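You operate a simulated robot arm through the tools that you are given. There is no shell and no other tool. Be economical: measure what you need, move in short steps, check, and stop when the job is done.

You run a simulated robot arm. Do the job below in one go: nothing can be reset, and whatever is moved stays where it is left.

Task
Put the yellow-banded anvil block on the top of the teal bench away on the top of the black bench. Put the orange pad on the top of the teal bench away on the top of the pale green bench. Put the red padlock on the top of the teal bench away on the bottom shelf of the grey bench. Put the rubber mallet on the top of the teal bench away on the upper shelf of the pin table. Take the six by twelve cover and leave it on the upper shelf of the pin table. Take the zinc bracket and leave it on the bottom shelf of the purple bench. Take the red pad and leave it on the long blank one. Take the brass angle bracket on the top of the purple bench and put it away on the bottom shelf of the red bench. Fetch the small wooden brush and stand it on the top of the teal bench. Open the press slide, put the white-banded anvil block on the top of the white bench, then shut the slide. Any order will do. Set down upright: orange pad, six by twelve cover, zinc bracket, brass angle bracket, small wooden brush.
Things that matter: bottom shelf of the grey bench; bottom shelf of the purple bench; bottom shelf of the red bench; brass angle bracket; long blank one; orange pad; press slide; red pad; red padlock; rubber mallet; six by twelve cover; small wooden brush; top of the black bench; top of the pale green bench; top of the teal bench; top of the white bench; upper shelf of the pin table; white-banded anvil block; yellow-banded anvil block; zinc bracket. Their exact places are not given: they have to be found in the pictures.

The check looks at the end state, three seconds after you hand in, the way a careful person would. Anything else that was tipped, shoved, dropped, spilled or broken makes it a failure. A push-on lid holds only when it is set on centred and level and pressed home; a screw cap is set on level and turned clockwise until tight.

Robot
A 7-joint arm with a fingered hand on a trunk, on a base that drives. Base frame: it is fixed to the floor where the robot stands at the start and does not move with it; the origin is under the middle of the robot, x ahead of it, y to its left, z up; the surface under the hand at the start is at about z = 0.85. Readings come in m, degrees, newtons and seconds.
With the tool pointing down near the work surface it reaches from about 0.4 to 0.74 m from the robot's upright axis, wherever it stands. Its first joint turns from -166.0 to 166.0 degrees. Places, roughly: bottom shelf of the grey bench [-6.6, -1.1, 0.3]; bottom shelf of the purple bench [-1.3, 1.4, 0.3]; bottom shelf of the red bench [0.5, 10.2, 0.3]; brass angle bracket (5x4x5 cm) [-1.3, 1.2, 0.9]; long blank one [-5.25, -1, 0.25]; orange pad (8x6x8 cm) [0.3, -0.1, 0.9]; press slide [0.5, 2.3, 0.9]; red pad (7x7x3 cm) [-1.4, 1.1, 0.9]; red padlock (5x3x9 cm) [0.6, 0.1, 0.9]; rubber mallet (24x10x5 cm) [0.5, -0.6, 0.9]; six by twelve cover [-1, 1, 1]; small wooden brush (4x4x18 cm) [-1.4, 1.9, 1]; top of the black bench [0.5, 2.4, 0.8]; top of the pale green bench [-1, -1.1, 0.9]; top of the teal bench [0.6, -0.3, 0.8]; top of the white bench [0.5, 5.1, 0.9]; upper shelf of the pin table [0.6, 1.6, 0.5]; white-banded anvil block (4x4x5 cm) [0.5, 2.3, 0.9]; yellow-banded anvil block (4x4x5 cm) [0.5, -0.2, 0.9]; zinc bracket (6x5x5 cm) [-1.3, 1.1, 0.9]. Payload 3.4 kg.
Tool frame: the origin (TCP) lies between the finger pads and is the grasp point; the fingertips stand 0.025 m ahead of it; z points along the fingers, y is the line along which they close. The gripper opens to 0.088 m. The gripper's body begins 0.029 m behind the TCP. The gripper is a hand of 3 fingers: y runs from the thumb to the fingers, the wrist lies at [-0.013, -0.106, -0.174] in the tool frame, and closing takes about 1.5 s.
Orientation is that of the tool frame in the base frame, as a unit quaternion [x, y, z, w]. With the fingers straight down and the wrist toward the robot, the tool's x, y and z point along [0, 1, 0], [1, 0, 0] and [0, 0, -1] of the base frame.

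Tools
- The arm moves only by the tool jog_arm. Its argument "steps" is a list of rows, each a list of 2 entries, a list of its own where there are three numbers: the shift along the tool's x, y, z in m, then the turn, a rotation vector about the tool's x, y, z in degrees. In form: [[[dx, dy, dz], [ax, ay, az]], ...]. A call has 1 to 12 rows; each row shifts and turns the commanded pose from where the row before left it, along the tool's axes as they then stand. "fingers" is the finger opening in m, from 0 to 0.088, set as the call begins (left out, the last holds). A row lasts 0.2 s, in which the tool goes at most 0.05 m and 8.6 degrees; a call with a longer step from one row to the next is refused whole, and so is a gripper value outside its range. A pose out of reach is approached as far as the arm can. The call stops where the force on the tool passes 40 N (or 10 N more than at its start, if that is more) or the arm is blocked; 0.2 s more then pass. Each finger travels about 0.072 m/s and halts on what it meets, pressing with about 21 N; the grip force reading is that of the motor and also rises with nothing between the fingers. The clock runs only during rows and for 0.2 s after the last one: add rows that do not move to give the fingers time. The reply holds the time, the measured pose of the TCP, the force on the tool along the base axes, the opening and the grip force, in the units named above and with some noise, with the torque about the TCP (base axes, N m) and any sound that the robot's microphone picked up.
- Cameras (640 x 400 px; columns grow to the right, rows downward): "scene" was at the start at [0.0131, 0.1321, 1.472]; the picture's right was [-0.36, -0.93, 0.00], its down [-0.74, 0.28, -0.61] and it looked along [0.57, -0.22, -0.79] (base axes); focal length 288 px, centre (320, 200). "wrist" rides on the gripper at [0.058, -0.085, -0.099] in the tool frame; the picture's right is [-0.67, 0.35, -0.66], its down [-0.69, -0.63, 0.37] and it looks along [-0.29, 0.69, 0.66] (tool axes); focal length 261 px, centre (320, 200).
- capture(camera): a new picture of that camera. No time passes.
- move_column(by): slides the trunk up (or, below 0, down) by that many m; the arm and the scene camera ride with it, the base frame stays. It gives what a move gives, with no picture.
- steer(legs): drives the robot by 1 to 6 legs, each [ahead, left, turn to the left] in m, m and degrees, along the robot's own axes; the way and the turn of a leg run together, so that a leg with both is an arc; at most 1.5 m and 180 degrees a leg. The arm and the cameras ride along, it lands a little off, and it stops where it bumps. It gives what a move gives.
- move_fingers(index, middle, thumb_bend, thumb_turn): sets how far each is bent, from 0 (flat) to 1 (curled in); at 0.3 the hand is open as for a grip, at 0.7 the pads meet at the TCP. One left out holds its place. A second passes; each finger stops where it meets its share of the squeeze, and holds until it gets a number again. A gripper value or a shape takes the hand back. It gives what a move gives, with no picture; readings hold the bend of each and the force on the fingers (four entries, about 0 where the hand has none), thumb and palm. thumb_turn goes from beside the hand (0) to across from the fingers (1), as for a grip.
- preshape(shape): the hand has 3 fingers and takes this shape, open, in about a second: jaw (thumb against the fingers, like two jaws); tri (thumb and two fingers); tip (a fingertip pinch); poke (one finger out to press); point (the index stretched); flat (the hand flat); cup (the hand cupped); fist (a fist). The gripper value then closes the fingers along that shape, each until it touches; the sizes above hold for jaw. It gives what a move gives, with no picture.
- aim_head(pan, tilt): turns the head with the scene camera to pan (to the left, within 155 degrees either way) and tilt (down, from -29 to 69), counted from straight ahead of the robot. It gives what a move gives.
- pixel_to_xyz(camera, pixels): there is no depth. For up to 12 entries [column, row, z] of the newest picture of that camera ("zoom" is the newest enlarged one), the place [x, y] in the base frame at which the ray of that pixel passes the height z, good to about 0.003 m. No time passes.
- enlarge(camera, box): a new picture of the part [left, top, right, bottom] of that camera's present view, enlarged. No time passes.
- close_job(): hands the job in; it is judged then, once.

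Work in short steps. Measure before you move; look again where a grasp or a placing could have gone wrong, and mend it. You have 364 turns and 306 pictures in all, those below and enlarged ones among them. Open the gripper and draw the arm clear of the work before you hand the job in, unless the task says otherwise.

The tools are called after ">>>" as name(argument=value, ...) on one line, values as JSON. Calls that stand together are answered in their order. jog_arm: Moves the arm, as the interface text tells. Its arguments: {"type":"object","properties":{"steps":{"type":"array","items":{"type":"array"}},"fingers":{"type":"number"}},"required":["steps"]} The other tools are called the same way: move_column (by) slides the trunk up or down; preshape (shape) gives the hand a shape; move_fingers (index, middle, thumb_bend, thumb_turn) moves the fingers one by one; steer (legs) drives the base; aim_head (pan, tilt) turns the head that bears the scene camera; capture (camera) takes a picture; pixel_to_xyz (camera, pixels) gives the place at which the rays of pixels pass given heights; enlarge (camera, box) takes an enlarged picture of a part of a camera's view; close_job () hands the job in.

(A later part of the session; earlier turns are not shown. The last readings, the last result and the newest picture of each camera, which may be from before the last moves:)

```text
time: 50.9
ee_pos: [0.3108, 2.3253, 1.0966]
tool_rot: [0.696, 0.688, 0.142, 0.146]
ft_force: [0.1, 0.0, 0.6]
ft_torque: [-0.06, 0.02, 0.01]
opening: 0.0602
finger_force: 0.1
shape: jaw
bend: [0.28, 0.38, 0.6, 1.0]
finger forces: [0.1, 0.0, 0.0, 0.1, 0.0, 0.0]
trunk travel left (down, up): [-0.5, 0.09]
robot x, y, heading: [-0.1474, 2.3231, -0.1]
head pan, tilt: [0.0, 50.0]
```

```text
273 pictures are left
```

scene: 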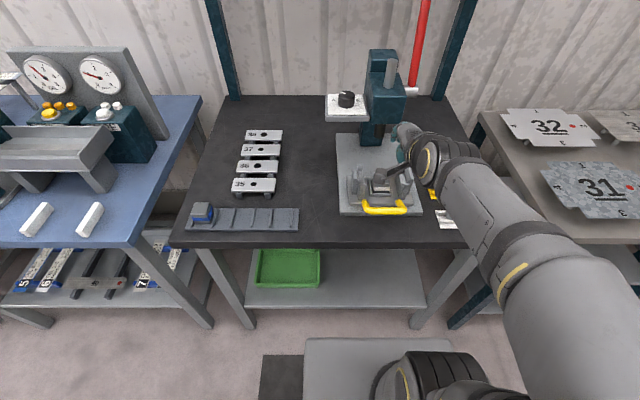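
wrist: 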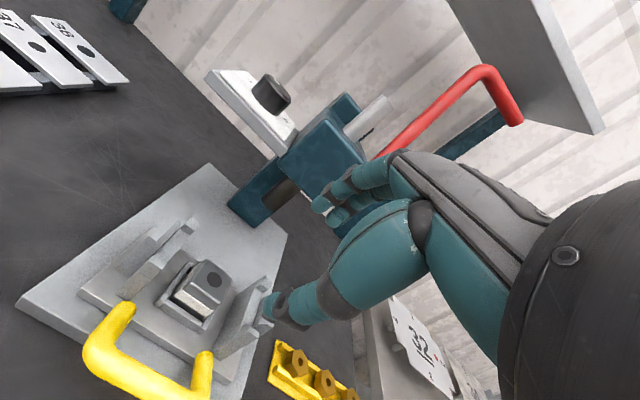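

The slide is open. I zoom and triangulate block top, head bottom front edge.

>>> enlarge(camera="scene", box=[310, 100, 450, 220])

>>> enlarge(camera="wrist", box=[140, 60, 400, 360])

>>> pixel_to_xyz(camera="wrist", pixels=[[214, 281, 0.93], [281, 159, 1.0], [281, 159, 1.06], [322, 208, 1.0], [322, 208, 1.06], [281, 159, 1.03], [322, 208, 1.03]])

```text
3.33 times, centred on (380, 160) of scene
```

zoom: 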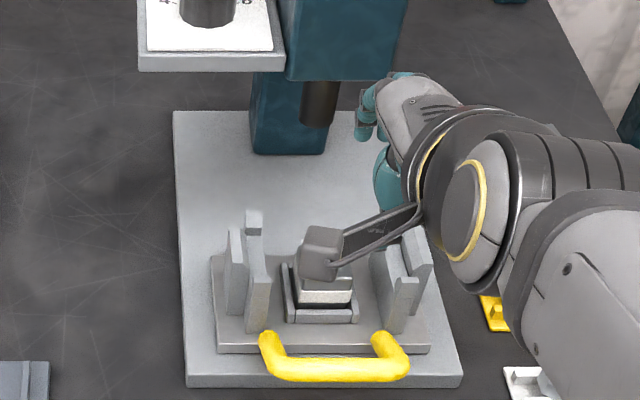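

```text
1.33 times, centred on (270, 210) of wrist
```

zoom: 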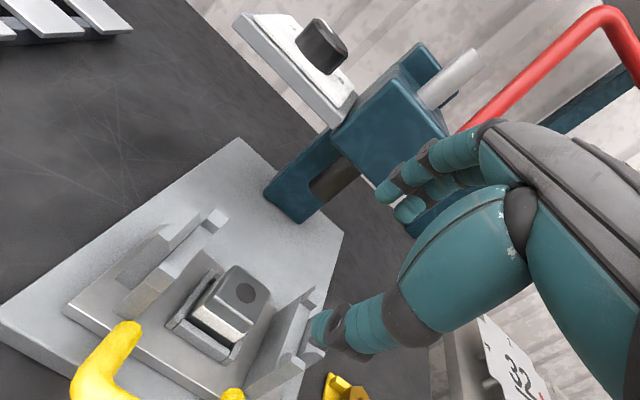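

```text
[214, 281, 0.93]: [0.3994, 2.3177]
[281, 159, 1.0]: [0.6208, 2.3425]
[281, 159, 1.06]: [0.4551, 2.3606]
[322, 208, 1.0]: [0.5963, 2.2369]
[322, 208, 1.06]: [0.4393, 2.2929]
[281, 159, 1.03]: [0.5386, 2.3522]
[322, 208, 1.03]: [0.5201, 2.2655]
```

Block centre ≈ (0.402,2.318), top ≈0.93. I straighten the tool, open fully, and go to a stage point in front, then over it.

>>> jog_arm(steps=[[[0, 0, 0], [8, 0, 0]], [[0, 0, 0], [8, 0, 0]], [[0, 0, 0], [8, 0, 0]], [[-0.002, 0.016, 0.033], [0, 0, 0]], [[-0.002, 0.016, 0.033], [0, 0, 0]], [[-0.002, 0.017, 0.032], [0, 0, 0]]], fingers=0.088)

>>> capture(camera="wrist")

```text
time: 52.3
ee_pos: [0.3608, 2.3204, 0.9953]
tool_rot: [0.711, 0.703, -0.003, -0.002]
ft_force: [0.4, -1.1, 0.2]
ft_torque: [0.01, 0.02, 0.0]
opening: 0.088
finger_force: 0.0
shape: jaw
bend: [0.3, 0.3, 0.3, 0.98]
finger forces: [0.1, 0.0, 0.0, 0.1, 0.0, 0.0]
trunk travel left (down, up): [-0.5, 0.09]
robot x, y, heading: [-0.1497, 2.3236, 0.0]
head pan, tilt: [0.0, 50.0]
```

```text
270 pictures are left
```

wrist: 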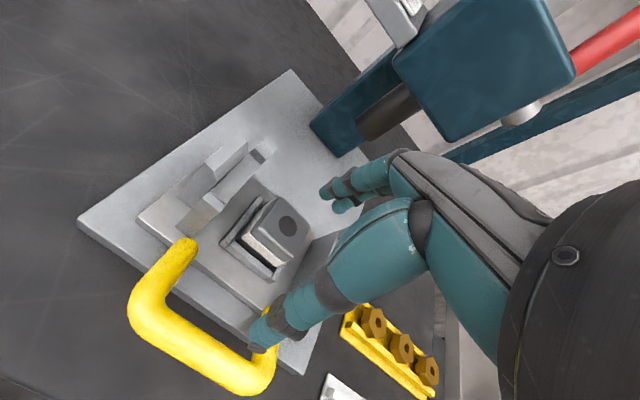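

>>> pixel_to_xyz(camera="wrist", pixels=[[287, 225, 0.93], [287, 225, 0.94], [260, 270, 0.89]])

>>> enlarge(camera="wrist", box=[180, 130, 380, 290])

```text
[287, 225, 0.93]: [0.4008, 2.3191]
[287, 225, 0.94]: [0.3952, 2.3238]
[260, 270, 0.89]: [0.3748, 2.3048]
```

```text
2.50 times, centred on (280, 210) of wrist
```

zoom: 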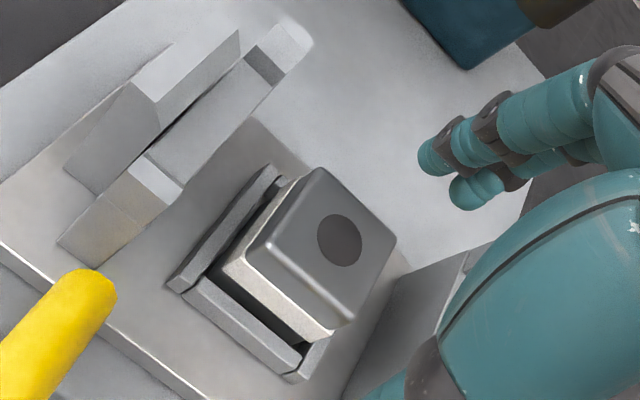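

Block at (0.400,2.319). I move over it and descend to TCP z≈0.915.

>>> jog_arm(steps=[[[-0.001, 0.02, 0], [0, 0, 0]], [[0, 0.02, 0], [0, 0, 0]], [[0, 0, 0.04], [0, 0, 0]], [[0, 0, 0.04], [0, 0, 0]]])

>>> capture(camera="wrist")

```text
time: 53.3
ee_pos: [0.3991, 2.3151, 0.9176]
tool_rot: [0.711, 0.703, -0.004, -0.001]
ft_force: [0.2, -0.4, -0.2]
ft_torque: [-0.03, 0.03, -0.03]
opening: 0.0874
finger_force: 0.1
shape: jaw
bend: [0.3, 0.3, 0.3, 0.98]
finger forces: [0.1, 0.0, 0.1, 0.0, 0.0, 0.1]
trunk travel left (down, up): [-0.5, 0.09]
robot x, y, heading: [-0.1484, 2.3258, 0.0]
head pan, tilt: [0.0, 50.0]
```

```text
268 pictures are left
```

wrist: 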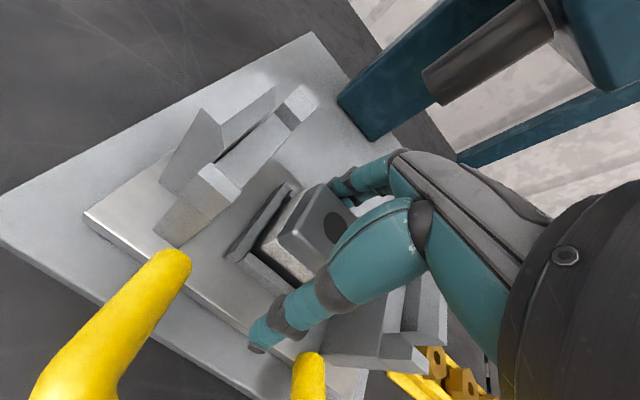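

Block is between thumb and fingers. Close and lift 30 mm slowly.

>>> jog_arm(steps=[[[0, 0, 0], [0, 0, 0]], [[0, 0, 0], [0, 0, 0]], [[0, 0, 0], [0, 0, 0]], [[0, 0, 0], [0, 0, 0]], [[0, 0, 0], [0, 0, 0]], [[0, 0, 0], [0, 0, 0]], [[0, 0, -0.015], [0, 0, 0]], [[0, 0, -0.02], [0, 0, 0]], [[0, 0, -0.03], [0, 0, 0]]], fingers=0)

>>> capture(camera="wrist")

```text
time: 55.3
ee_pos: [0.4001, 2.3135, 0.9802]
tool_rot: [0.711, 0.703, -0.004, -0.002]
ft_force: [-0.3, 0.1, -2.7]
ft_torque: [0.0, 0.01, 0.01]
opening: 0.0368
finger_force: 21.1
shape: jaw
bend: [0.74, 0.46, 0.74, 1.0]
finger forces: [11.4, 5.4, 0.0, 0.0, 16.9, 0.0]
trunk travel left (down, up): [-0.5, 0.09]
robot x, y, heading: [-0.1458, 2.3216, 0.1]
head pan, tilt: [0.0, 50.0]
```

```text
267 pictures are left
```

wrist: 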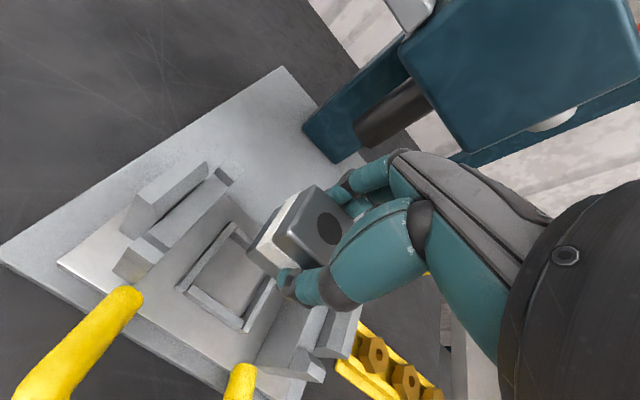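

White block is out (0.037 opening). Retract and drive to the white bench.

>>> jog_arm(steps=[[[0, -0.02, -0.04], [0, 0, 0]], [[0, -0.01, -0.04], [0, 0, 0]], [[0, 0, -0.04], [0, 0, 0]]])

>>> steer(legs=[[-0.25, 0, 0], [0, 1.4, 0], [0, 1.35, 0]])

>>> capture(camera="scene")

```text
time: 56.1
ee_pos: [0.3686, 2.3155, 1.0999]
tool_rot: [0.711, 0.703, -0.005, -0.002]
ft_force: [-0.3, -0.5, -3.0]
ft_torque: [-0.01, 0.04, -0.01]
opening: 0.0367
finger_force: 21.5
shape: jaw
bend: [0.74, 0.46, 0.74, 1.0]
finger forces: [11.4, 5.3, 0.0, 0.0, 16.6, 0.0]
trunk travel left (down, up): [-0.5, 0.09]
robot x, y, heading: [-0.1514, 2.3245, 0.1]
head pan, tilt: [0.0, 50.0]
```

```text
time: 70.8
ee_pos: [0.1513, 5.0546, 1.0984]
tool_rot: [0.72, 0.694, -0.002, -0.002]
ft_force: [-0.2, 0.2, -3.8]
ft_torque: [-0.02, -0.01, 0.03]
opening: 0.0368
finger_force: 21.0
shape: jaw
bend: [0.74, 0.46, 0.74, 1.0]
finger forces: [11.4, 5.3, 0.1, 0.0, 16.5, 0.1]
trunk travel left (down, up): [-0.5, 0.09]
robot x, y, heading: [-0.3712, 5.0775, -1.3]
head pan, tilt: [0.0, 50.0]
```

```text
266 pictures are left
```

scene: 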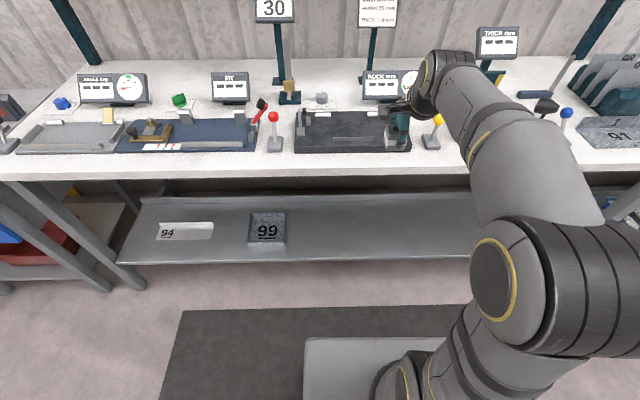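

The white bench top is crowded; I zoom in to find a free spot.

>>> aim_head(pan=0, tilt=35)

>>> capture(camera="scene")

>>> enlarge(camera="scene", box=[200, 120, 420, 260])

>>> aim_head(pan=-40, tilt=35)

>>> capture(camera="scene")

```text
time: 71.6
ee_pos: [0.1509, 5.055, 1.0989]
tool_rot: [0.721, 0.693, -0.005, -0.002]
ft_force: [-1.3, 0.2, -3.0]
ft_torque: [-0.02, 0.0, -0.01]
opening: 0.0367
finger_force: 21.2
shape: jaw
bend: [0.74, 0.46, 0.74, 1.0]
finger forces: [11.4, 5.4, 0.0, 0.1, 16.6, 0.0]
trunk travel left (down, up): [-0.5, 0.09]
robot x, y, heading: [-0.3608, 5.0737, -1.3]
head pan, tilt: [0.0, 35.0]
```

```text
265 pictures are left
```

scene: 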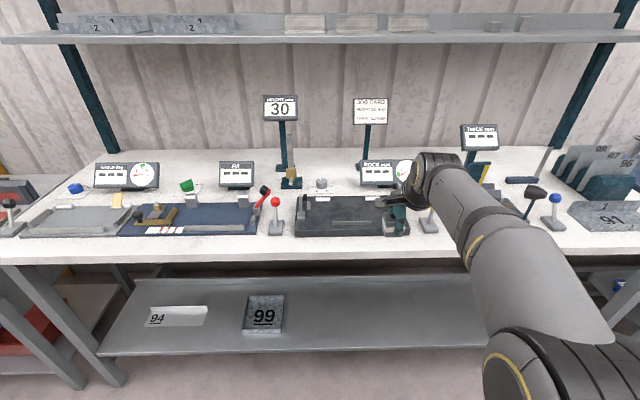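

```text
2.86 times, centred on (310, 190) of scene
```

zoom: 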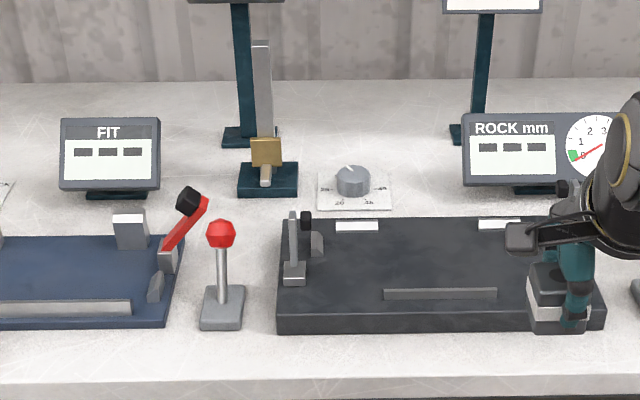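

```text
time: 72.7
ee_pos: [0.15, 5.0537, 1.0995]
tool_rot: [0.72, 0.694, -0.005, -0.002]
ft_force: [-0.4, -0.2, -4.1]
ft_torque: [-0.03, 0.0, -0.03]
opening: 0.0366
finger_force: 21.2
shape: jaw
bend: [0.74, 0.46, 0.74, 1.0]
finger forces: [11.5, 5.3, 0.0, 0.0, 16.7, 0.0]
trunk travel left (down, up): [-0.5, 0.09]
robot x, y, heading: [-0.3645, 5.0752, -1.4]
head pan, tilt: [-40.0, 35.0]
```

```text
263 pictures are left
```

scene: 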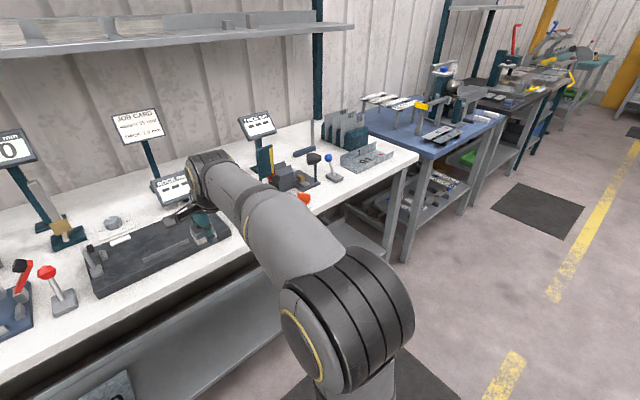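

I look back straight and measure the front strip and gap between the fixtures.

>>> aim_head(pan=0, tilt=45)

>>> capture(camera="scene")

>>> pixel_to_xyz(camera="scene", pixels=[[320, 202, 0.87], [320, 175, 0.87], [140, 205, 0.87], [140, 177, 0.87], [265, 177, 0.87], [285, 177, 0.87], [296, 178, 0.87], [408, 175, 0.87], [310, 118, 0.87], [310, 85, 0.87]])

```text
time: 73.8
ee_pos: [0.1491, 5.0539, 1.0993]
tool_rot: [0.721, 0.693, -0.004, -0.002]
ft_force: [0.2, 0.2, -2.4]
ft_torque: [0.0, -0.01, 0.01]
opening: 0.0368
finger_force: 21.4
shape: jaw
bend: [0.74, 0.46, 0.74, 1.0]
finger forces: [11.4, 5.3, 0.0, 0.0, 16.6, 0.1]
trunk travel left (down, up): [-0.5, 0.09]
robot x, y, heading: [-0.3676, 5.0785, -1.4]
head pan, tilt: [0.0, 45.0]
```

```text
262 pictures are left
```

scene: 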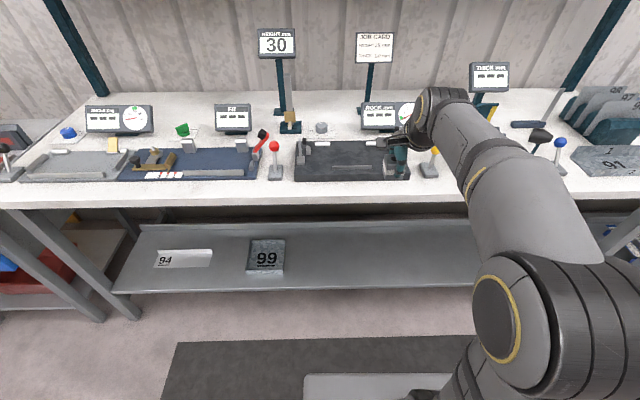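

```text
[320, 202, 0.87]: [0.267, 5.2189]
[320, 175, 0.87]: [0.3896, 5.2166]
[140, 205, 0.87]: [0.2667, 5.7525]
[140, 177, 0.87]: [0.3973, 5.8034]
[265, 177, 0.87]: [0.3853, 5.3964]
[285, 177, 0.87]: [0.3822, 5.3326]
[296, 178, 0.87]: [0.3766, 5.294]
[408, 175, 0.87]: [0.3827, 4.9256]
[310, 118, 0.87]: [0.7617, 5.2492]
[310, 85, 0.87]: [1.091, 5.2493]
```

Front strip x 0.26–0.38 is free near y≈5.15. I drive up 0.2 m, keeping the hand high.

>>> steer(legs=[[0.2, 0, 1.4]])

>>> capture(camera="scene")

>>> capture(camera="wrist")

```text
time: 75.4
ee_pos: [0.3542, 5.064, 1.0985]
tool_rot: [0.712, 0.702, -0.004, -0.001]
ft_force: [0.4, -0.2, -4.2]
ft_torque: [-0.01, -0.02, 0.0]
opening: 0.0366
finger_force: 21.2
shape: jaw
bend: [0.74, 0.46, 0.74, 1.0]
finger forces: [11.4, 5.4, 0.0, 0.0, 16.6, 0.0]
trunk travel left (down, up): [-0.5, 0.09]
robot x, y, heading: [-0.1661, 5.0692, -0.1]
head pan, tilt: [0.0, 45.0]
```

```text
261 pictures are left
```

scene: 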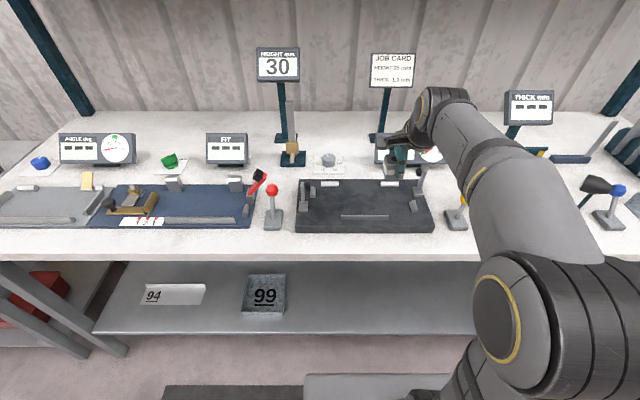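

```text
260 pictures are left
```

wrist: 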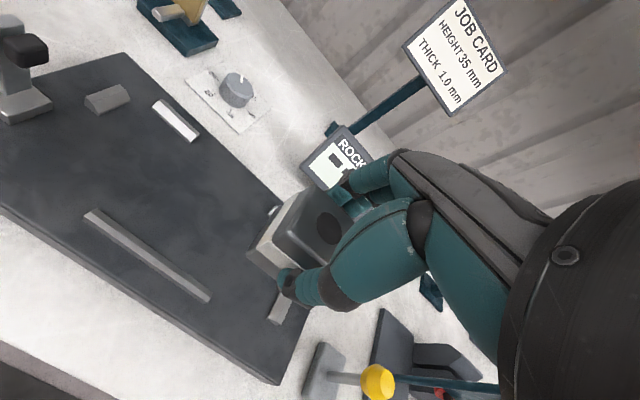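

I triangulate the fixture's front-right bottom corner to get the surface height.

>>> pixel_to_xyz(camera="scene", pixels=[[433, 232, 0.85], [433, 232, 0.88], [296, 233, 0.85], [296, 233, 0.88], [380, 259, 0.85], [380, 259, 0.88], [380, 233, 0.85]])

>>> pixel_to_xyz(camera="wrist", pixels=[[279, 384, 0.85], [279, 384, 0.88], [240, 355, 0.85], [100, 385, 0.85]])

```text
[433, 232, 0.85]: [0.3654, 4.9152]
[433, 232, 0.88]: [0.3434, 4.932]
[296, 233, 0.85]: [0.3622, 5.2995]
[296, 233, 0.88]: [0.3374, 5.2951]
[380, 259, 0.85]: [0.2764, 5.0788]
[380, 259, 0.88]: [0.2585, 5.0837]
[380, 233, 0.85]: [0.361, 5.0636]
```

```text
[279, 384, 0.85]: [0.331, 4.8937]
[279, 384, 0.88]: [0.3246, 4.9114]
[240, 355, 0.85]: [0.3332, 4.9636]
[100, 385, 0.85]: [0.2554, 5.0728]
```

Strip is only ~8 cm deep, so I turn the hand ~64° (wrist to the right) so the fingers open along the strip, moving over (0.305,5.15).

>>> jog_arm(steps=[[[0.043, -0.025, 0], [0, 0, 0]], [[0.043, -0.025, 0], [0, 0, 0]], [[0, 0, 0], [0, 0, -8]], [[0, 0, 0], [0, 0, -8]], [[0, 0, 0], [0, 0, -8]], [[0, 0, 0], [0, 0, -8]], [[0, 0, 0], [0, 0, -8]], [[0, 0, 0], [0, 0, -8]], [[0, 0, 0], [0, 0, -8]], [[0, 0, 0], [0, 0, -8]]])

>>> capture(camera="wrist")

>>> capture(camera="scene")

```text
time: 77.6
ee_pos: [0.304, 5.1512, 1.0996]
tool_rot: [0.229, 0.973, -0.002, -0.002]
ft_force: [0.9, 0.3, -4.0]
ft_torque: [-0.03, 0.01, 0.03]
opening: 0.0369
finger_force: 20.9
shape: jaw
bend: [0.74, 0.45, 0.74, 1.0]
finger forces: [11.3, 5.3, 0.0, 0.1, 16.7, 0.0]
trunk travel left (down, up): [-0.5, 0.09]
robot x, y, heading: [-0.163, 5.0721, 0.2]
head pan, tilt: [0.0, 45.0]
```

```text
259 pictures are left
```

wrist: 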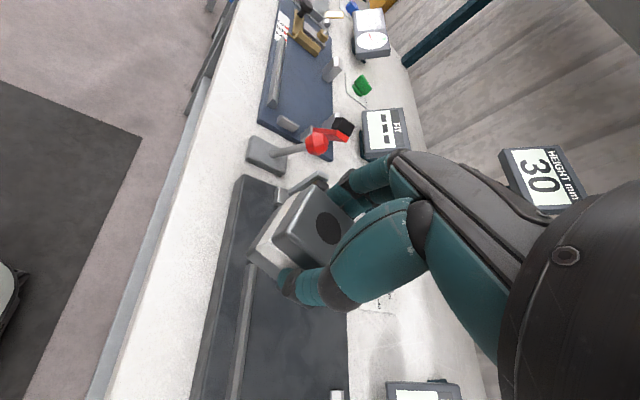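

```text
258 pictures are left
```

scene: 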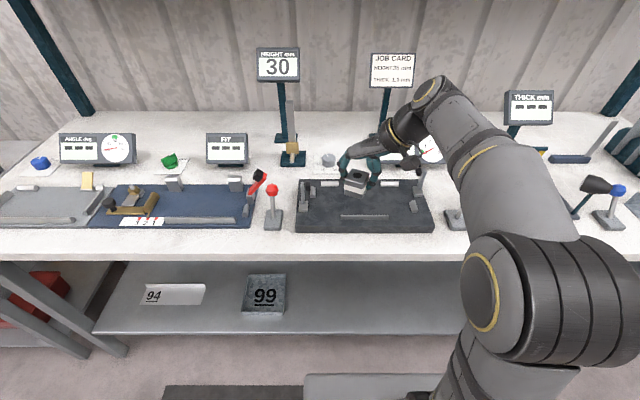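

The landing point projects to (188,296) in the wrist view, centre of the white strip. I finish the turn to 90° and lower partway.

>>> jog_arm(steps=[[[0, 0, 0], [0, 0, -6.5]], [[0, 0, 0], [0, 0, -6.5]], [[0, 0, 0], [0, 0, -6.5]], [[0, 0, 0], [0, 0, -6.5]], [[0, 0, 0.045], [0, 0, 0]], [[0, 0, 0.045], [0, 0, 0]], [[0, 0, 0.045], [0, 0, 0]]])

>>> capture(camera="wrist")

>>> enlarge(camera="scene", box=[270, 140, 470, 280])

```text
time: 79.2
ee_pos: [0.3029, 5.1497, 0.9668]
tool_rot: [0.007, 1.0, -0.001, -0.003]
ft_force: [-0.2, -0.1, 0.5]
ft_torque: [0.09, -0.05, 0.03]
opening: 0.0369
finger_force: 21.3
shape: jaw
bend: [0.74, 0.45, 0.74, 1.0]
finger forces: [11.3, 6.0, 0.0, 0.1, 17.2, 0.0]
trunk travel left (down, up): [-0.5, 0.09]
robot x, y, heading: [-0.1655, 5.07, -0.1]
head pan, tilt: [0.0, 45.0]
```

```text
257 pictures are left
```

wrist: 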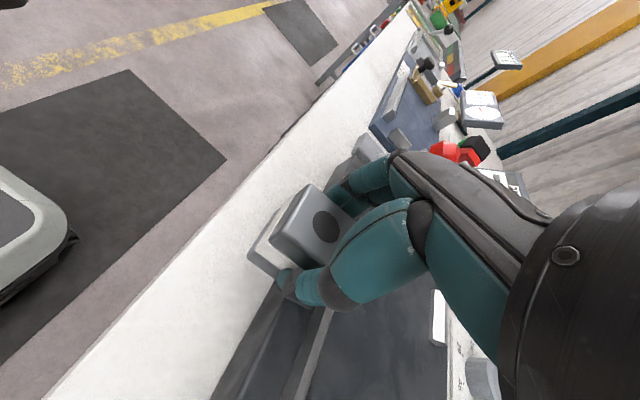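

```text
2.86 times, centred on (370, 210) of scene
```

zoom: 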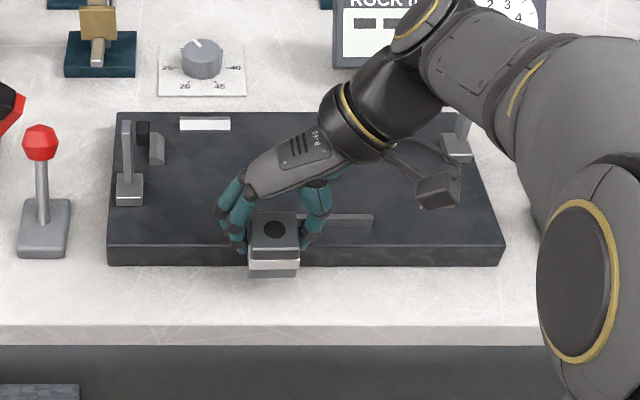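

Contact already felt (force −3.8→+0.5) at TCP 0.967: the block probably touches the fixture's front edge. I raise 20 mm and re-measure the strip at plausible heights.

>>> jog_arm(steps=[[[0, 0, -0.02], [0, 0, 0]]])

>>> enlarge(camera="scene", box=[270, 140, 470, 280])

>>> pixel_to_xyz(camera="zoom", pixels=[[275, 325, 0.85], [275, 325, 0.89], [275, 325, 0.92], [275, 266, 0.85], [275, 266, 0.89], [275, 266, 0.92], [275, 245, 0.92]])

>>> capture(camera="wrist")

```text
time: 79.6
ee_pos: [0.3032, 5.1499, 0.9843]
tool_rot: [0.007, 1.0, -0.002, -0.004]
ft_force: [-0.4, 0.5, -3.9]
ft_torque: [0.02, -0.02, 0.0]
opening: 0.0366
finger_force: 21.1
shape: jaw
bend: [0.74, 0.45, 0.74, 1.0]
finger forces: [11.6, 5.3, 0.0, 0.0, 17.0, 0.1]
trunk travel left (down, up): [-0.5, 0.09]
robot x, y, heading: [-0.1647, 5.072, -0.2]
head pan, tilt: [0.0, 45.0]
```

```text
2.86 times, centred on (370, 210) of scene
```

zoom: 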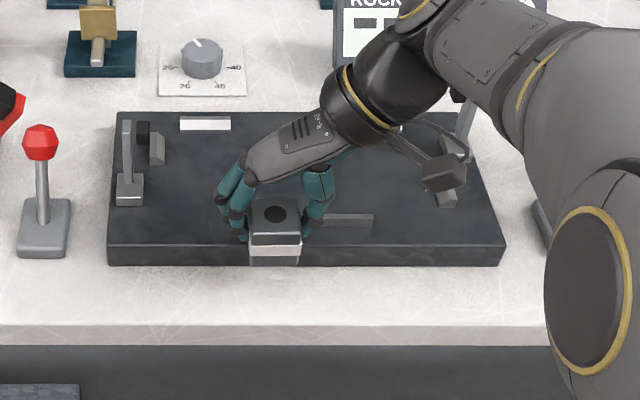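

```text
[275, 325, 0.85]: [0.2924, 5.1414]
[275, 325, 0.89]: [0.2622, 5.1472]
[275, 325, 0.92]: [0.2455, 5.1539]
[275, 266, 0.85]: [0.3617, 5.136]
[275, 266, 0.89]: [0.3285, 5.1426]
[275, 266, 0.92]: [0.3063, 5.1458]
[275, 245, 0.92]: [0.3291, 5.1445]
```

```text
254 pictures are left
```

wrist: 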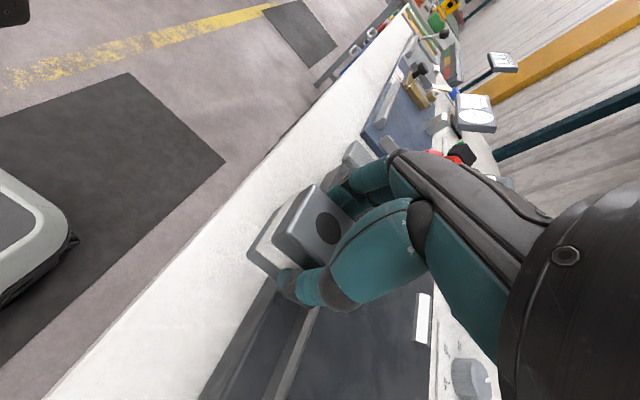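

I locate the block's bottom corner (248,257) in the wrist view against the strip to know the height of its underside.

>>> pixel_to_xyz(camera="wrist", pixels=[[249, 257, 0.93], [249, 257, 0.94], [249, 257, 0.95], [249, 257, 0.96], [130, 320, 0.92], [245, 325, 0.92], [130, 320, 0.87], [245, 325, 0.87]])

>>> enlarge(camera="wrist", box=[120, 160, 360, 400])

```text
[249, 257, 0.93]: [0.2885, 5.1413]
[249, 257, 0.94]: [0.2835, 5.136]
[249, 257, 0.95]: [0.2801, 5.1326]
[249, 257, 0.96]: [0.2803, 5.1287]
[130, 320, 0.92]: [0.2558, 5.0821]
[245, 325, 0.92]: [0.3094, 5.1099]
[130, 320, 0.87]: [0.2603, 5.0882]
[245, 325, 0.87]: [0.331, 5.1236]
```

```text
1.67 times, centred on (240, 280) of wrist
```

zoom: 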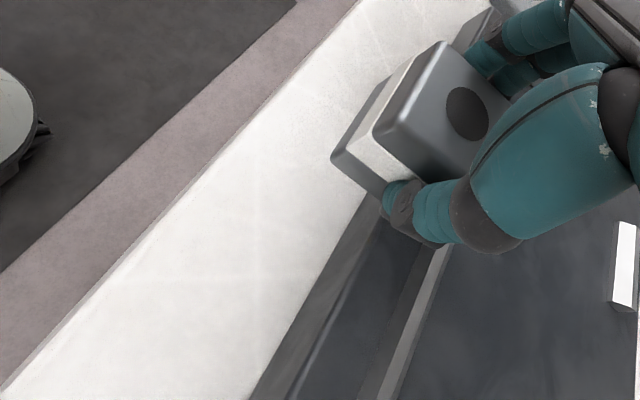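

Analysis: bench surface z≈0.911, fixture front x≈0.313, bench edge x≈0.251; block bottom = TCP−0.037. Shift 21 mm toward the edge (block x 0.26–0.30) and lower to contact.

>>> jog_arm(steps=[[[0.021, 0, 0], [0, 0, 0]], [[0, 0, 0.015], [0, 0, 0]], [[0, 0, 0.01], [0, 0, 0]]])

>>> enlarge(camera="wrist", box=[120, 160, 360, 400])

```text
time: 80.4
ee_pos: [0.2818, 5.1517, 0.961]
tool_rot: [0.008, 1.0, -0.003, -0.004]
ft_force: [-0.4, -0.7, -4.5]
ft_torque: [-0.01, 0.0, -0.01]
opening: 0.0369
finger_force: 20.6
shape: jaw
bend: [0.74, 0.45, 0.74, 1.0]
finger forces: [11.6, 5.4, 0.0, 0.0, 16.9, 0.0]
trunk travel left (down, up): [-0.5, 0.09]
robot x, y, heading: [-0.1686, 5.0779, -0.1]
head pan, tilt: [0.0, 45.0]
```

```text
1.67 times, centred on (240, 280) of wrist
```

zoom: 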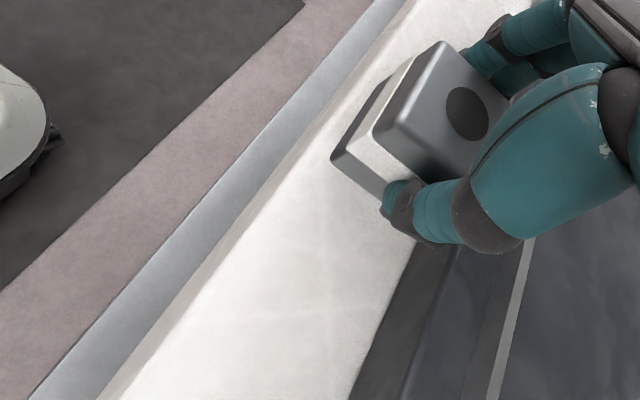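

>>> jog_arm(steps=[[[0, 0, 0.005], [0, 0, 0]], [[0, 0, 0.005], [0, 0, 0]], [[0, 0, 0.003], [0, 0, 0]]])

>>> enlarge(camera="scene", box=[300, 180, 420, 270])

```text
time: 81.2
ee_pos: [0.2824, 5.1515, 0.9465]
tool_rot: [0.006, 1.0, -0.002, -0.003]
ft_force: [-0.3, 0.1, -4.4]
ft_torque: [-0.01, -0.05, -0.02]
opening: 0.0369
finger_force: 21.1
shape: jaw
bend: [0.74, 0.45, 0.74, 1.0]
finger forces: [11.6, 5.4, 0.0, 0.1, 17.0, 0.1]
trunk travel left (down, up): [-0.5, 0.09]
robot x, y, heading: [-0.1675, 5.0698, -0.1]
head pan, tilt: [0.0, 45.0]
```

```text
4.44 times, centred on (360, 225) of scene
```

zoom: 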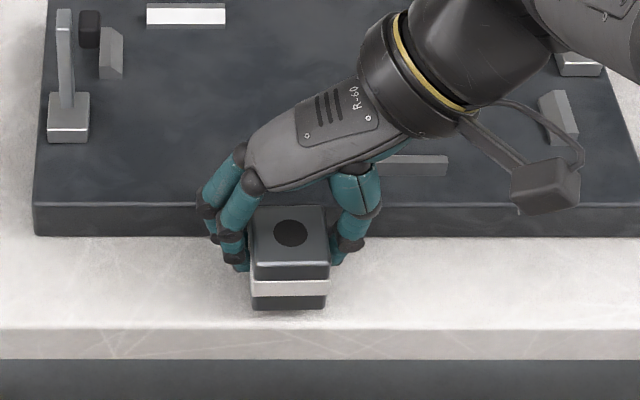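

Almost touching; shadow contact near. A few more mm down.

>>> jog_arm(steps=[[[0, 0, 0.003], [0, 0, 0]], [[0, 0, 0.003], [0, 0, 0]]])

```text
time: 81.8
ee_pos: [0.2813, 5.151, 0.9399]
tool_rot: [0.006, 1.0, -0.002, -0.004]
ft_force: [-0.1, 0.0, -4.0]
ft_torque: [0.03, -0.03, 0.02]
opening: 0.0368
finger_force: 20.5
shape: jaw
bend: [0.74, 0.45, 0.74, 1.0]
finger forces: [11.7, 5.4, 0.1, 0.1, 17.0, 0.0]
trunk travel left (down, up): [-0.5, 0.09]
robot x, y, heading: [-0.1636, 5.0717, 0.1]
head pan, tilt: [0.0, 45.0]
```

>>> jog_arm(steps=[[[0, 0, 0.003], [0, 0, 0]], [[0, 0, 0.003], [0, 0, 0]], [[0, 0, 0.002], [0, 0, 0]]])

>>> enlarge(camera="scene", box=[300, 180, 420, 270])

```text
time: 82.6
ee_pos: [0.2813, 5.1515, 0.9346]
tool_rot: [0.006, 1.0, -0.001, -0.002]
ft_force: [2.9, -1.3, 23.3]
ft_torque: [0.1, -0.03, -0.03]
opening: 0.0385
finger_force: 20.9
shape: jaw
bend: [0.75, 0.45, 0.74, 1.0]
finger forces: [12.7, 6.3, 0.0, 0.1, 20.5, 0.0]
trunk travel left (down, up): [-0.5, 0.09]
robot x, y, heading: [-0.1639, 5.0765, 0.0]
head pan, tilt: [0.0, 45.0]
```

```text
4.44 times, centred on (360, 225) of scene
```

zoom: 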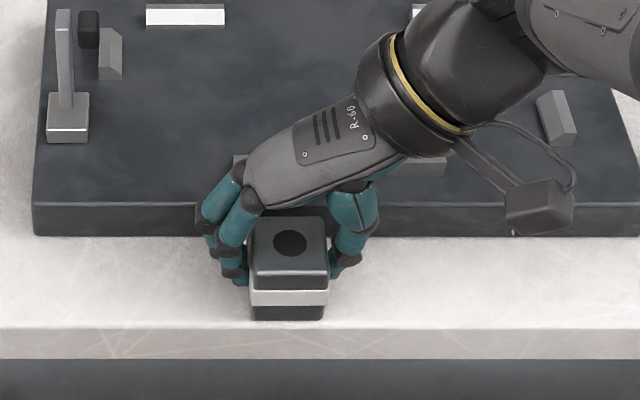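

Firm contact at TCP 0.935. Ease 1.5 mm, release and lift straight up.

>>> jog_arm(steps=[[[0, 0, -0.0015], [0, 0, 0]], [[0, 0, 0], [0, 0, 0]], [[0, 0, 0], [0, 0, 0]], [[0, 0, 0], [0, 0, 0]], [[0, 0, 0], [0, 0, 0]], [[0, 0, -0.03], [0, 0, 0]], [[0, 0, -0.05], [0, 0, 0]], [[0, 0, -0.05], [0, 0, 0]], [[0, 0, -0.04], [0, 0, 0]]], fingers=0.07)

>>> capture(camera="scene")

>>> capture(camera="wrist")

```text
time: 84.6
ee_pos: [0.2787, 5.1505, 1.1042]
tool_rot: [0.007, 1.0, -0.002, -0.004]
ft_force: [0.1, -0.4, -0.6]
ft_torque: [-0.03, 0.01, 0.0]
opening: 0.0697
finger_force: 0.0
shape: jaw
bend: [0.27, 0.34, 0.5, 0.99]
finger forces: [0.0, 0.1, 0.0, 0.0, 0.1, 0.1]
trunk travel left (down, up): [-0.5, 0.09]
robot x, y, heading: [-0.1648, 5.0688, 0.1]
head pan, tilt: [0.0, 45.0]
```

```text
249 pictures are left
```

scene: 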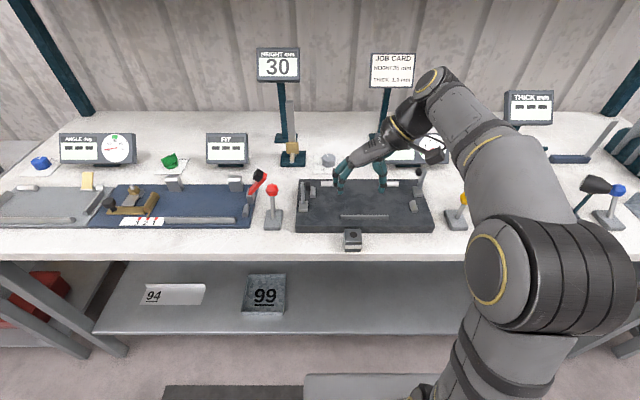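

```text
248 pictures are left
```

wrist: 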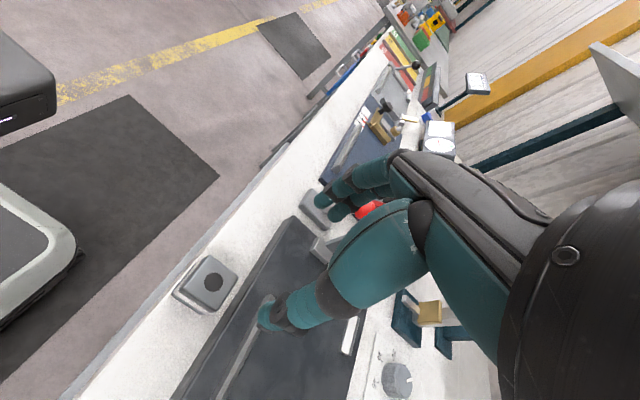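

The white block stands upright. I turn the hand back, retract, and drive back to the press.

>>> jog_arm(steps=[[[0, 0, 0], [0, 0, 8.3]], [[0, 0, 0], [0, 0, 8.3]], [[0, 0, 0], [0, 0, 8.3]], [[0, 0, 0], [0, 0, 8.3]], [[0, 0, 0], [0, 0, 8.3]], [[0, 0, 0], [0, 0, 8.3]], [[0, 0, 0], [0, 0, 8.3]], [[0, 0, 0], [0, 0, 8.3]], [[0, 0, 0], [0, 0, 8.3]], [[0, 0, 0], [0, 0, 8.3]], [[0, 0, 0], [0, 0, 6]]])

>>> steer(legs=[[-0.2, 0, 0], [0, -1.4, 0.5], [0, -1.35, 0.5], [0.1, 0, 0]])

>>> capture(camera="scene")

```text
time: 87.0
ee_pos: [0.2814, 5.1514, 1.1028]
tool_rot: [0.705, 0.709, -0.003, -0.001]
ft_force: [0.0, 0.0, 0.0]
ft_torque: [-0.01, -0.01, -0.04]
opening: 0.0697
finger_force: 0.1
shape: jaw
bend: [0.27, 0.34, 0.5, 0.99]
finger forces: [0.1, 0.0, 0.0, 0.0, 0.1, 0.0]
trunk travel left (down, up): [-0.5, 0.09]
robot x, y, heading: [-0.1621, 5.0706, 0.1]
head pan, tilt: [0.0, 45.0]
```

```text
time: 102.0
ee_pos: [0.2172, 2.4598, 1.104]
tool_rot: [0.701, 0.713, -0.005, -0.002]
ft_force: [0.2, 0.4, -0.4]
ft_torque: [0.03, 0.06, 0.02]
opening: 0.0698
finger_force: 0.0
shape: jaw
bend: [0.27, 0.34, 0.5, 0.99]
finger forces: [0.0, 0.1, 0.0, 0.0, 0.0, 0.0]
trunk travel left (down, up): [-0.5, 0.09]
robot x, y, heading: [-0.2304, 2.3739, 0.7]
head pan, tilt: [0.0, 45.0]
```

```text
247 pictures are left
```

scene: 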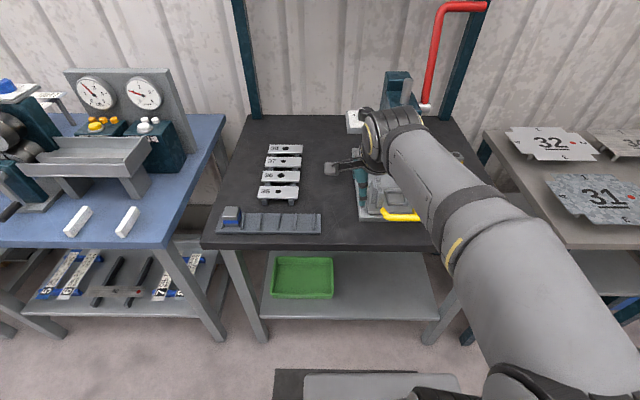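

I close the fingers, tilt 24°, and come down in front of the handle bar to push it in.

>>> jog_arm(steps=[[[-0.047, 0.013, 0], [0, 0, 0]], [[-0.047, 0.013, 0], [0, 0, 0]], [[-0.047, 0.014, 0], [0, 0, 0]], [[0, 0, 0], [-8, 0, 0]], [[0, 0, 0], [-8, 0, 0]], [[0, 0, 0], [-8, 0, 0]], [[0, -0.02, 0.0457], [0, 0, 0]], [[0, -0.02, 0.0457], [0, 0, 0]]], fingers=0.0)

>>> capture(camera="wrist")

>>> capture(camera="scene")

```text
time: 103.8
ee_pos: [0.2589, 2.3169, 1.0012]
tool_rot: [0.687, 0.697, 0.142, 0.144]
ft_force: [-0.1, 0.7, 0.0]
ft_torque: [-0.08, 0.04, -0.04]
opening: 0.0
finger_force: 21.3
shape: jaw
bend: [0.7, 0.7, 0.35, 1.0]
finger forces: [0.0, 0.0, 0.1, 0.0, 0.0, 0.0]
trunk travel left (down, up): [-0.5, 0.09]
robot x, y, heading: [-0.2293, 2.3735, 0.8]
head pan, tilt: [0.0, 45.0]
```

```text
246 pictures are left
```

wrist: 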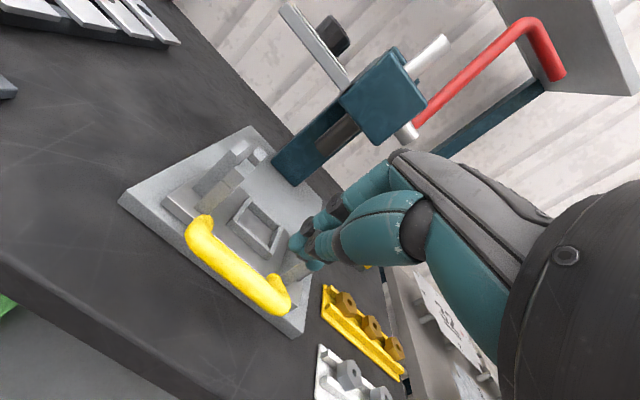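

```text
245 pictures are left
```

scene: 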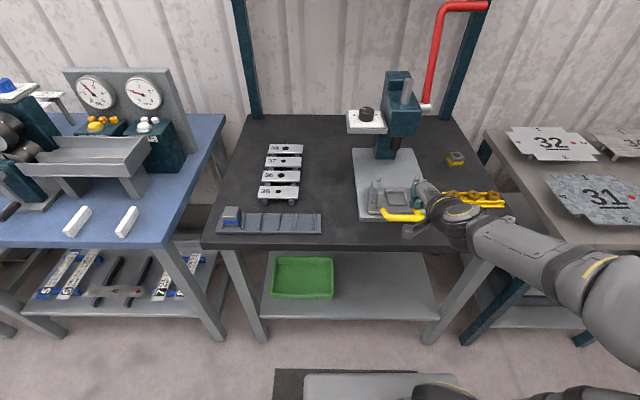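

>>> pixel_to_xyz(camera="wrist", pixels=[[238, 270, 0.893], [200, 235, 0.893], [282, 300, 0.893]])

```text
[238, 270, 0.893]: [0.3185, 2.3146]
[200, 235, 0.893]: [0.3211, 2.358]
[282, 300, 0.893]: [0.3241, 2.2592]
```

Bar at x≈0.319; hand at x 0.259. Lower 95 mm then push forward in 20 mm rows.

>>> jog_arm(steps=[[[0, -0.0195, 0.0434], [0, 0, 0]], [[0, -0.0195, 0.0434], [0, 0, 0]], [[0, 0.0183, 0.0081], [0, 0, 0]], [[0, 0.0183, 0.0081], [0, 0, 0]], [[0, 0.0183, 0.0081], [0, 0, 0]]])

>>> capture(camera="wrist")

```text
time: 105.0
ee_pos: [0.318, 2.3179, 0.9096]
tool_rot: [0.686, 0.698, 0.145, 0.145]
ft_force: [0.0, -0.1, -0.4]
ft_torque: [0.02, 0.03, -0.01]
opening: 0.0002
finger_force: 20.9
shape: jaw
bend: [0.7, 0.7, 0.35, 1.0]
finger forces: [0.0, 0.0, 0.0, 0.1, 0.0, 0.0]
trunk travel left (down, up): [-0.5, 0.09]
robot x, y, heading: [-0.2296, 2.3761, 0.7]
head pan, tilt: [0.0, 45.0]
```

```text
244 pictures are left
```

wrist: 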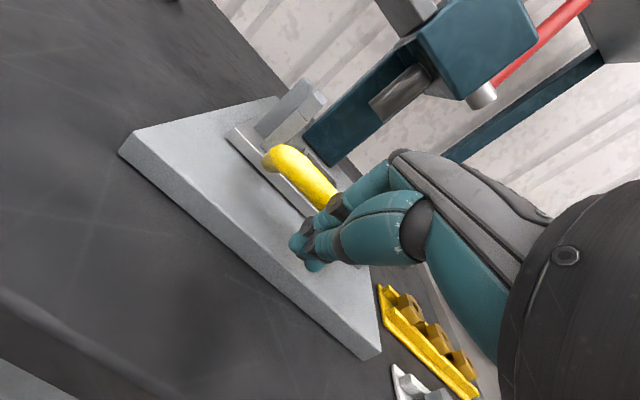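

The bar is being pushed. Continue ~100 mm more until it resists.

>>> jog_arm(steps=[[[0, 0.0183, 0.0081], [0, 0, 0]], [[0, 0.0183, 0.0081], [0, 0, 0]], [[0, 0.0183, 0.0081], [0, 0, 0]], [[0, 0.0183, 0.0081], [0, 0, 0]], [[0, 0.0091, 0.0041], [0, 0, 0]]])

>>> capture(camera="wrist")

```text
time: 106.4
ee_pos: [0.401, 2.321, 0.9104]
tool_rot: [0.687, 0.698, 0.146, 0.144]
ft_force: [-31.4, -1.2, 17.0]
ft_torque: [-0.13, -0.39, -0.23]
opening: 0.0001
finger_force: 20.5
shape: jaw
bend: [0.7, 0.7, 0.35, 1.0]
finger forces: [10.3, 39.0, 0.0, 0.1, 0.0, 0.1]
trunk travel left (down, up): [-0.5, 0.09]
robot x, y, heading: [-0.2294, 2.3768, 1.0]
head pan, tilt: [0.0, 45.0]
stopped in row 5: the force on the tool passed its limit at 43 N (the readings are from after the stop); the commanded pose is now the measured one
```

```text
243 pictures are left
```

wrist: 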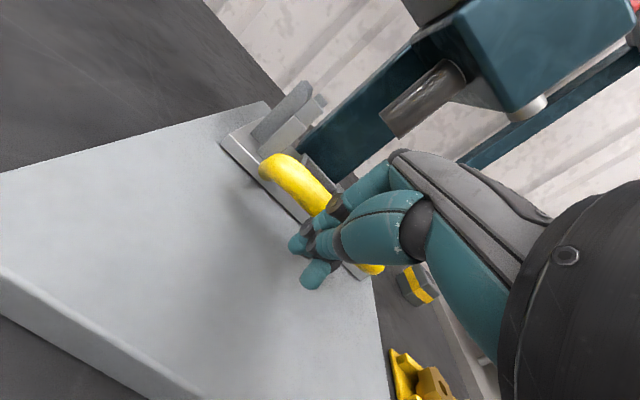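

It met a firm stop. I back off, raise and verify from the scene camera.

>>> jog_arm(steps=[[[0, -0.03, -0.013], [0, 0, 0]], [[0, -0.03, -0.013], [0, 0, 0]], [[0, 0.019, -0.044], [0, 0, 0]], [[0, 0.019, -0.044], [0, 0, 0]], [[0, 0.019, -0.044], [0, 0, 0]], [[0, 0.019, -0.044], [0, 0, 0]], [[0, 0, 0], [8, 0, 0]], [[0, 0, 0], [8, 0, 0]], [[0, 0, 0], [8, 0, 0]]], fingers=0.088)

>>> capture(camera="wrist")

>>> capture(camera="scene")

```text
time: 108.4
ee_pos: [0.3399, 2.3195, 1.0988]
tool_rot: [0.702, 0.712, -0.005, -0.003]
ft_force: [-0.4, 0.6, 0.1]
ft_torque: [0.01, 0.04, 0.0]
opening: 0.0876
finger_force: 0.1
shape: jaw
bend: [0.3, 0.3, 0.3, 0.98]
finger forces: [0.0, 0.0, 0.0, 0.0, 0.0, 0.0]
trunk travel left (down, up): [-0.5, 0.09]
robot x, y, heading: [-0.2297, 2.3757, 1.0]
head pan, tilt: [0.0, 45.0]
```

```text
242 pictures are left
```

wrist: 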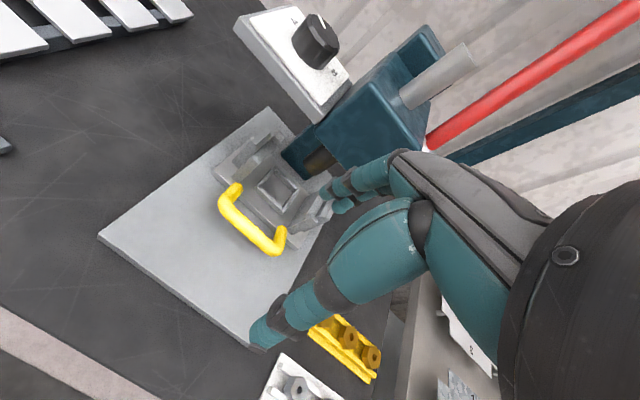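

```text
241 pictures are left
```

scene: 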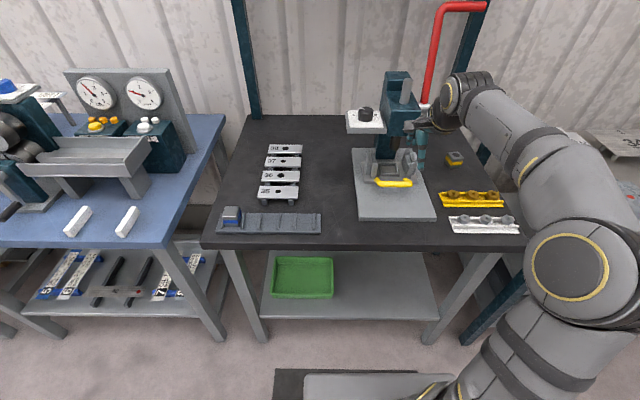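

>>> pixel_to_xyz(camera="wrist", pixels=[[250, 229, 0.893], [224, 208, 0.893], [277, 244, 0.893]])

>>> pixel_to_xyz(camera="scene", pixels=[[394, 183, 0.893], [407, 218, 0.86]])

```text
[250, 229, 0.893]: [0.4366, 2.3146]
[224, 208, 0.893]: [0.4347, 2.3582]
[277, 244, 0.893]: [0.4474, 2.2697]
```

```text
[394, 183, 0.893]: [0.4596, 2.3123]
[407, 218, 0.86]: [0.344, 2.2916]
```

The slide is shut (bar back at x≈0.445). Next, look at the purple bench behind.

>>> aim_head(pan=150, tilt=35)

>>> capture(camera="scene")

>>> enlarge(camera="scene", box=[0, 100, 220, 260])

```text
time: 110.7
ee_pos: [0.3385, 2.32, 1.1009]
tool_rot: [0.701, 0.713, -0.005, -0.002]
ft_force: [1.0, -0.1, 0.6]
ft_torque: [-0.02, 0.03, -0.05]
opening: 0.088
finger_force: 0.1
shape: jaw
bend: [0.3, 0.3, 0.3, 0.98]
finger forces: [0.0, 0.0, 0.1, 0.1, 0.0, 0.1]
trunk travel left (down, up): [-0.5, 0.09]
robot x, y, heading: [-0.2293, 2.3764, 1.0]
head pan, tilt: [150.0, 35.0]
```

```text
240 pictures are left
```

scene: 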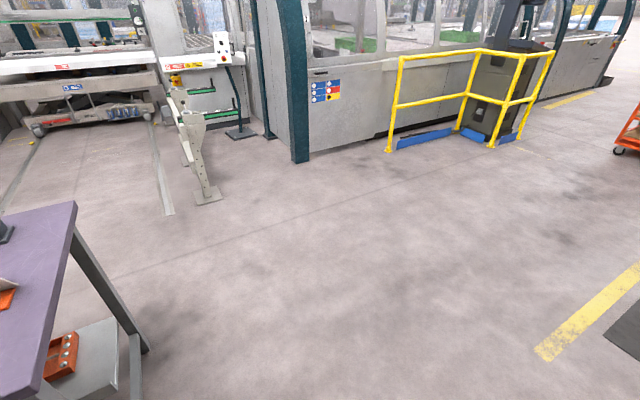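

```text
2.50 times, centred on (110, 180) of scene
```

zoom: 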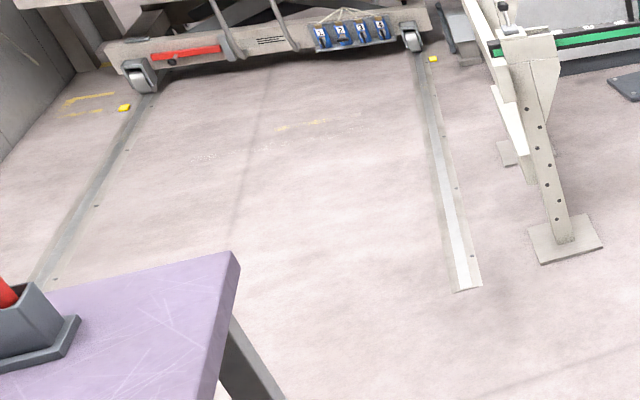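

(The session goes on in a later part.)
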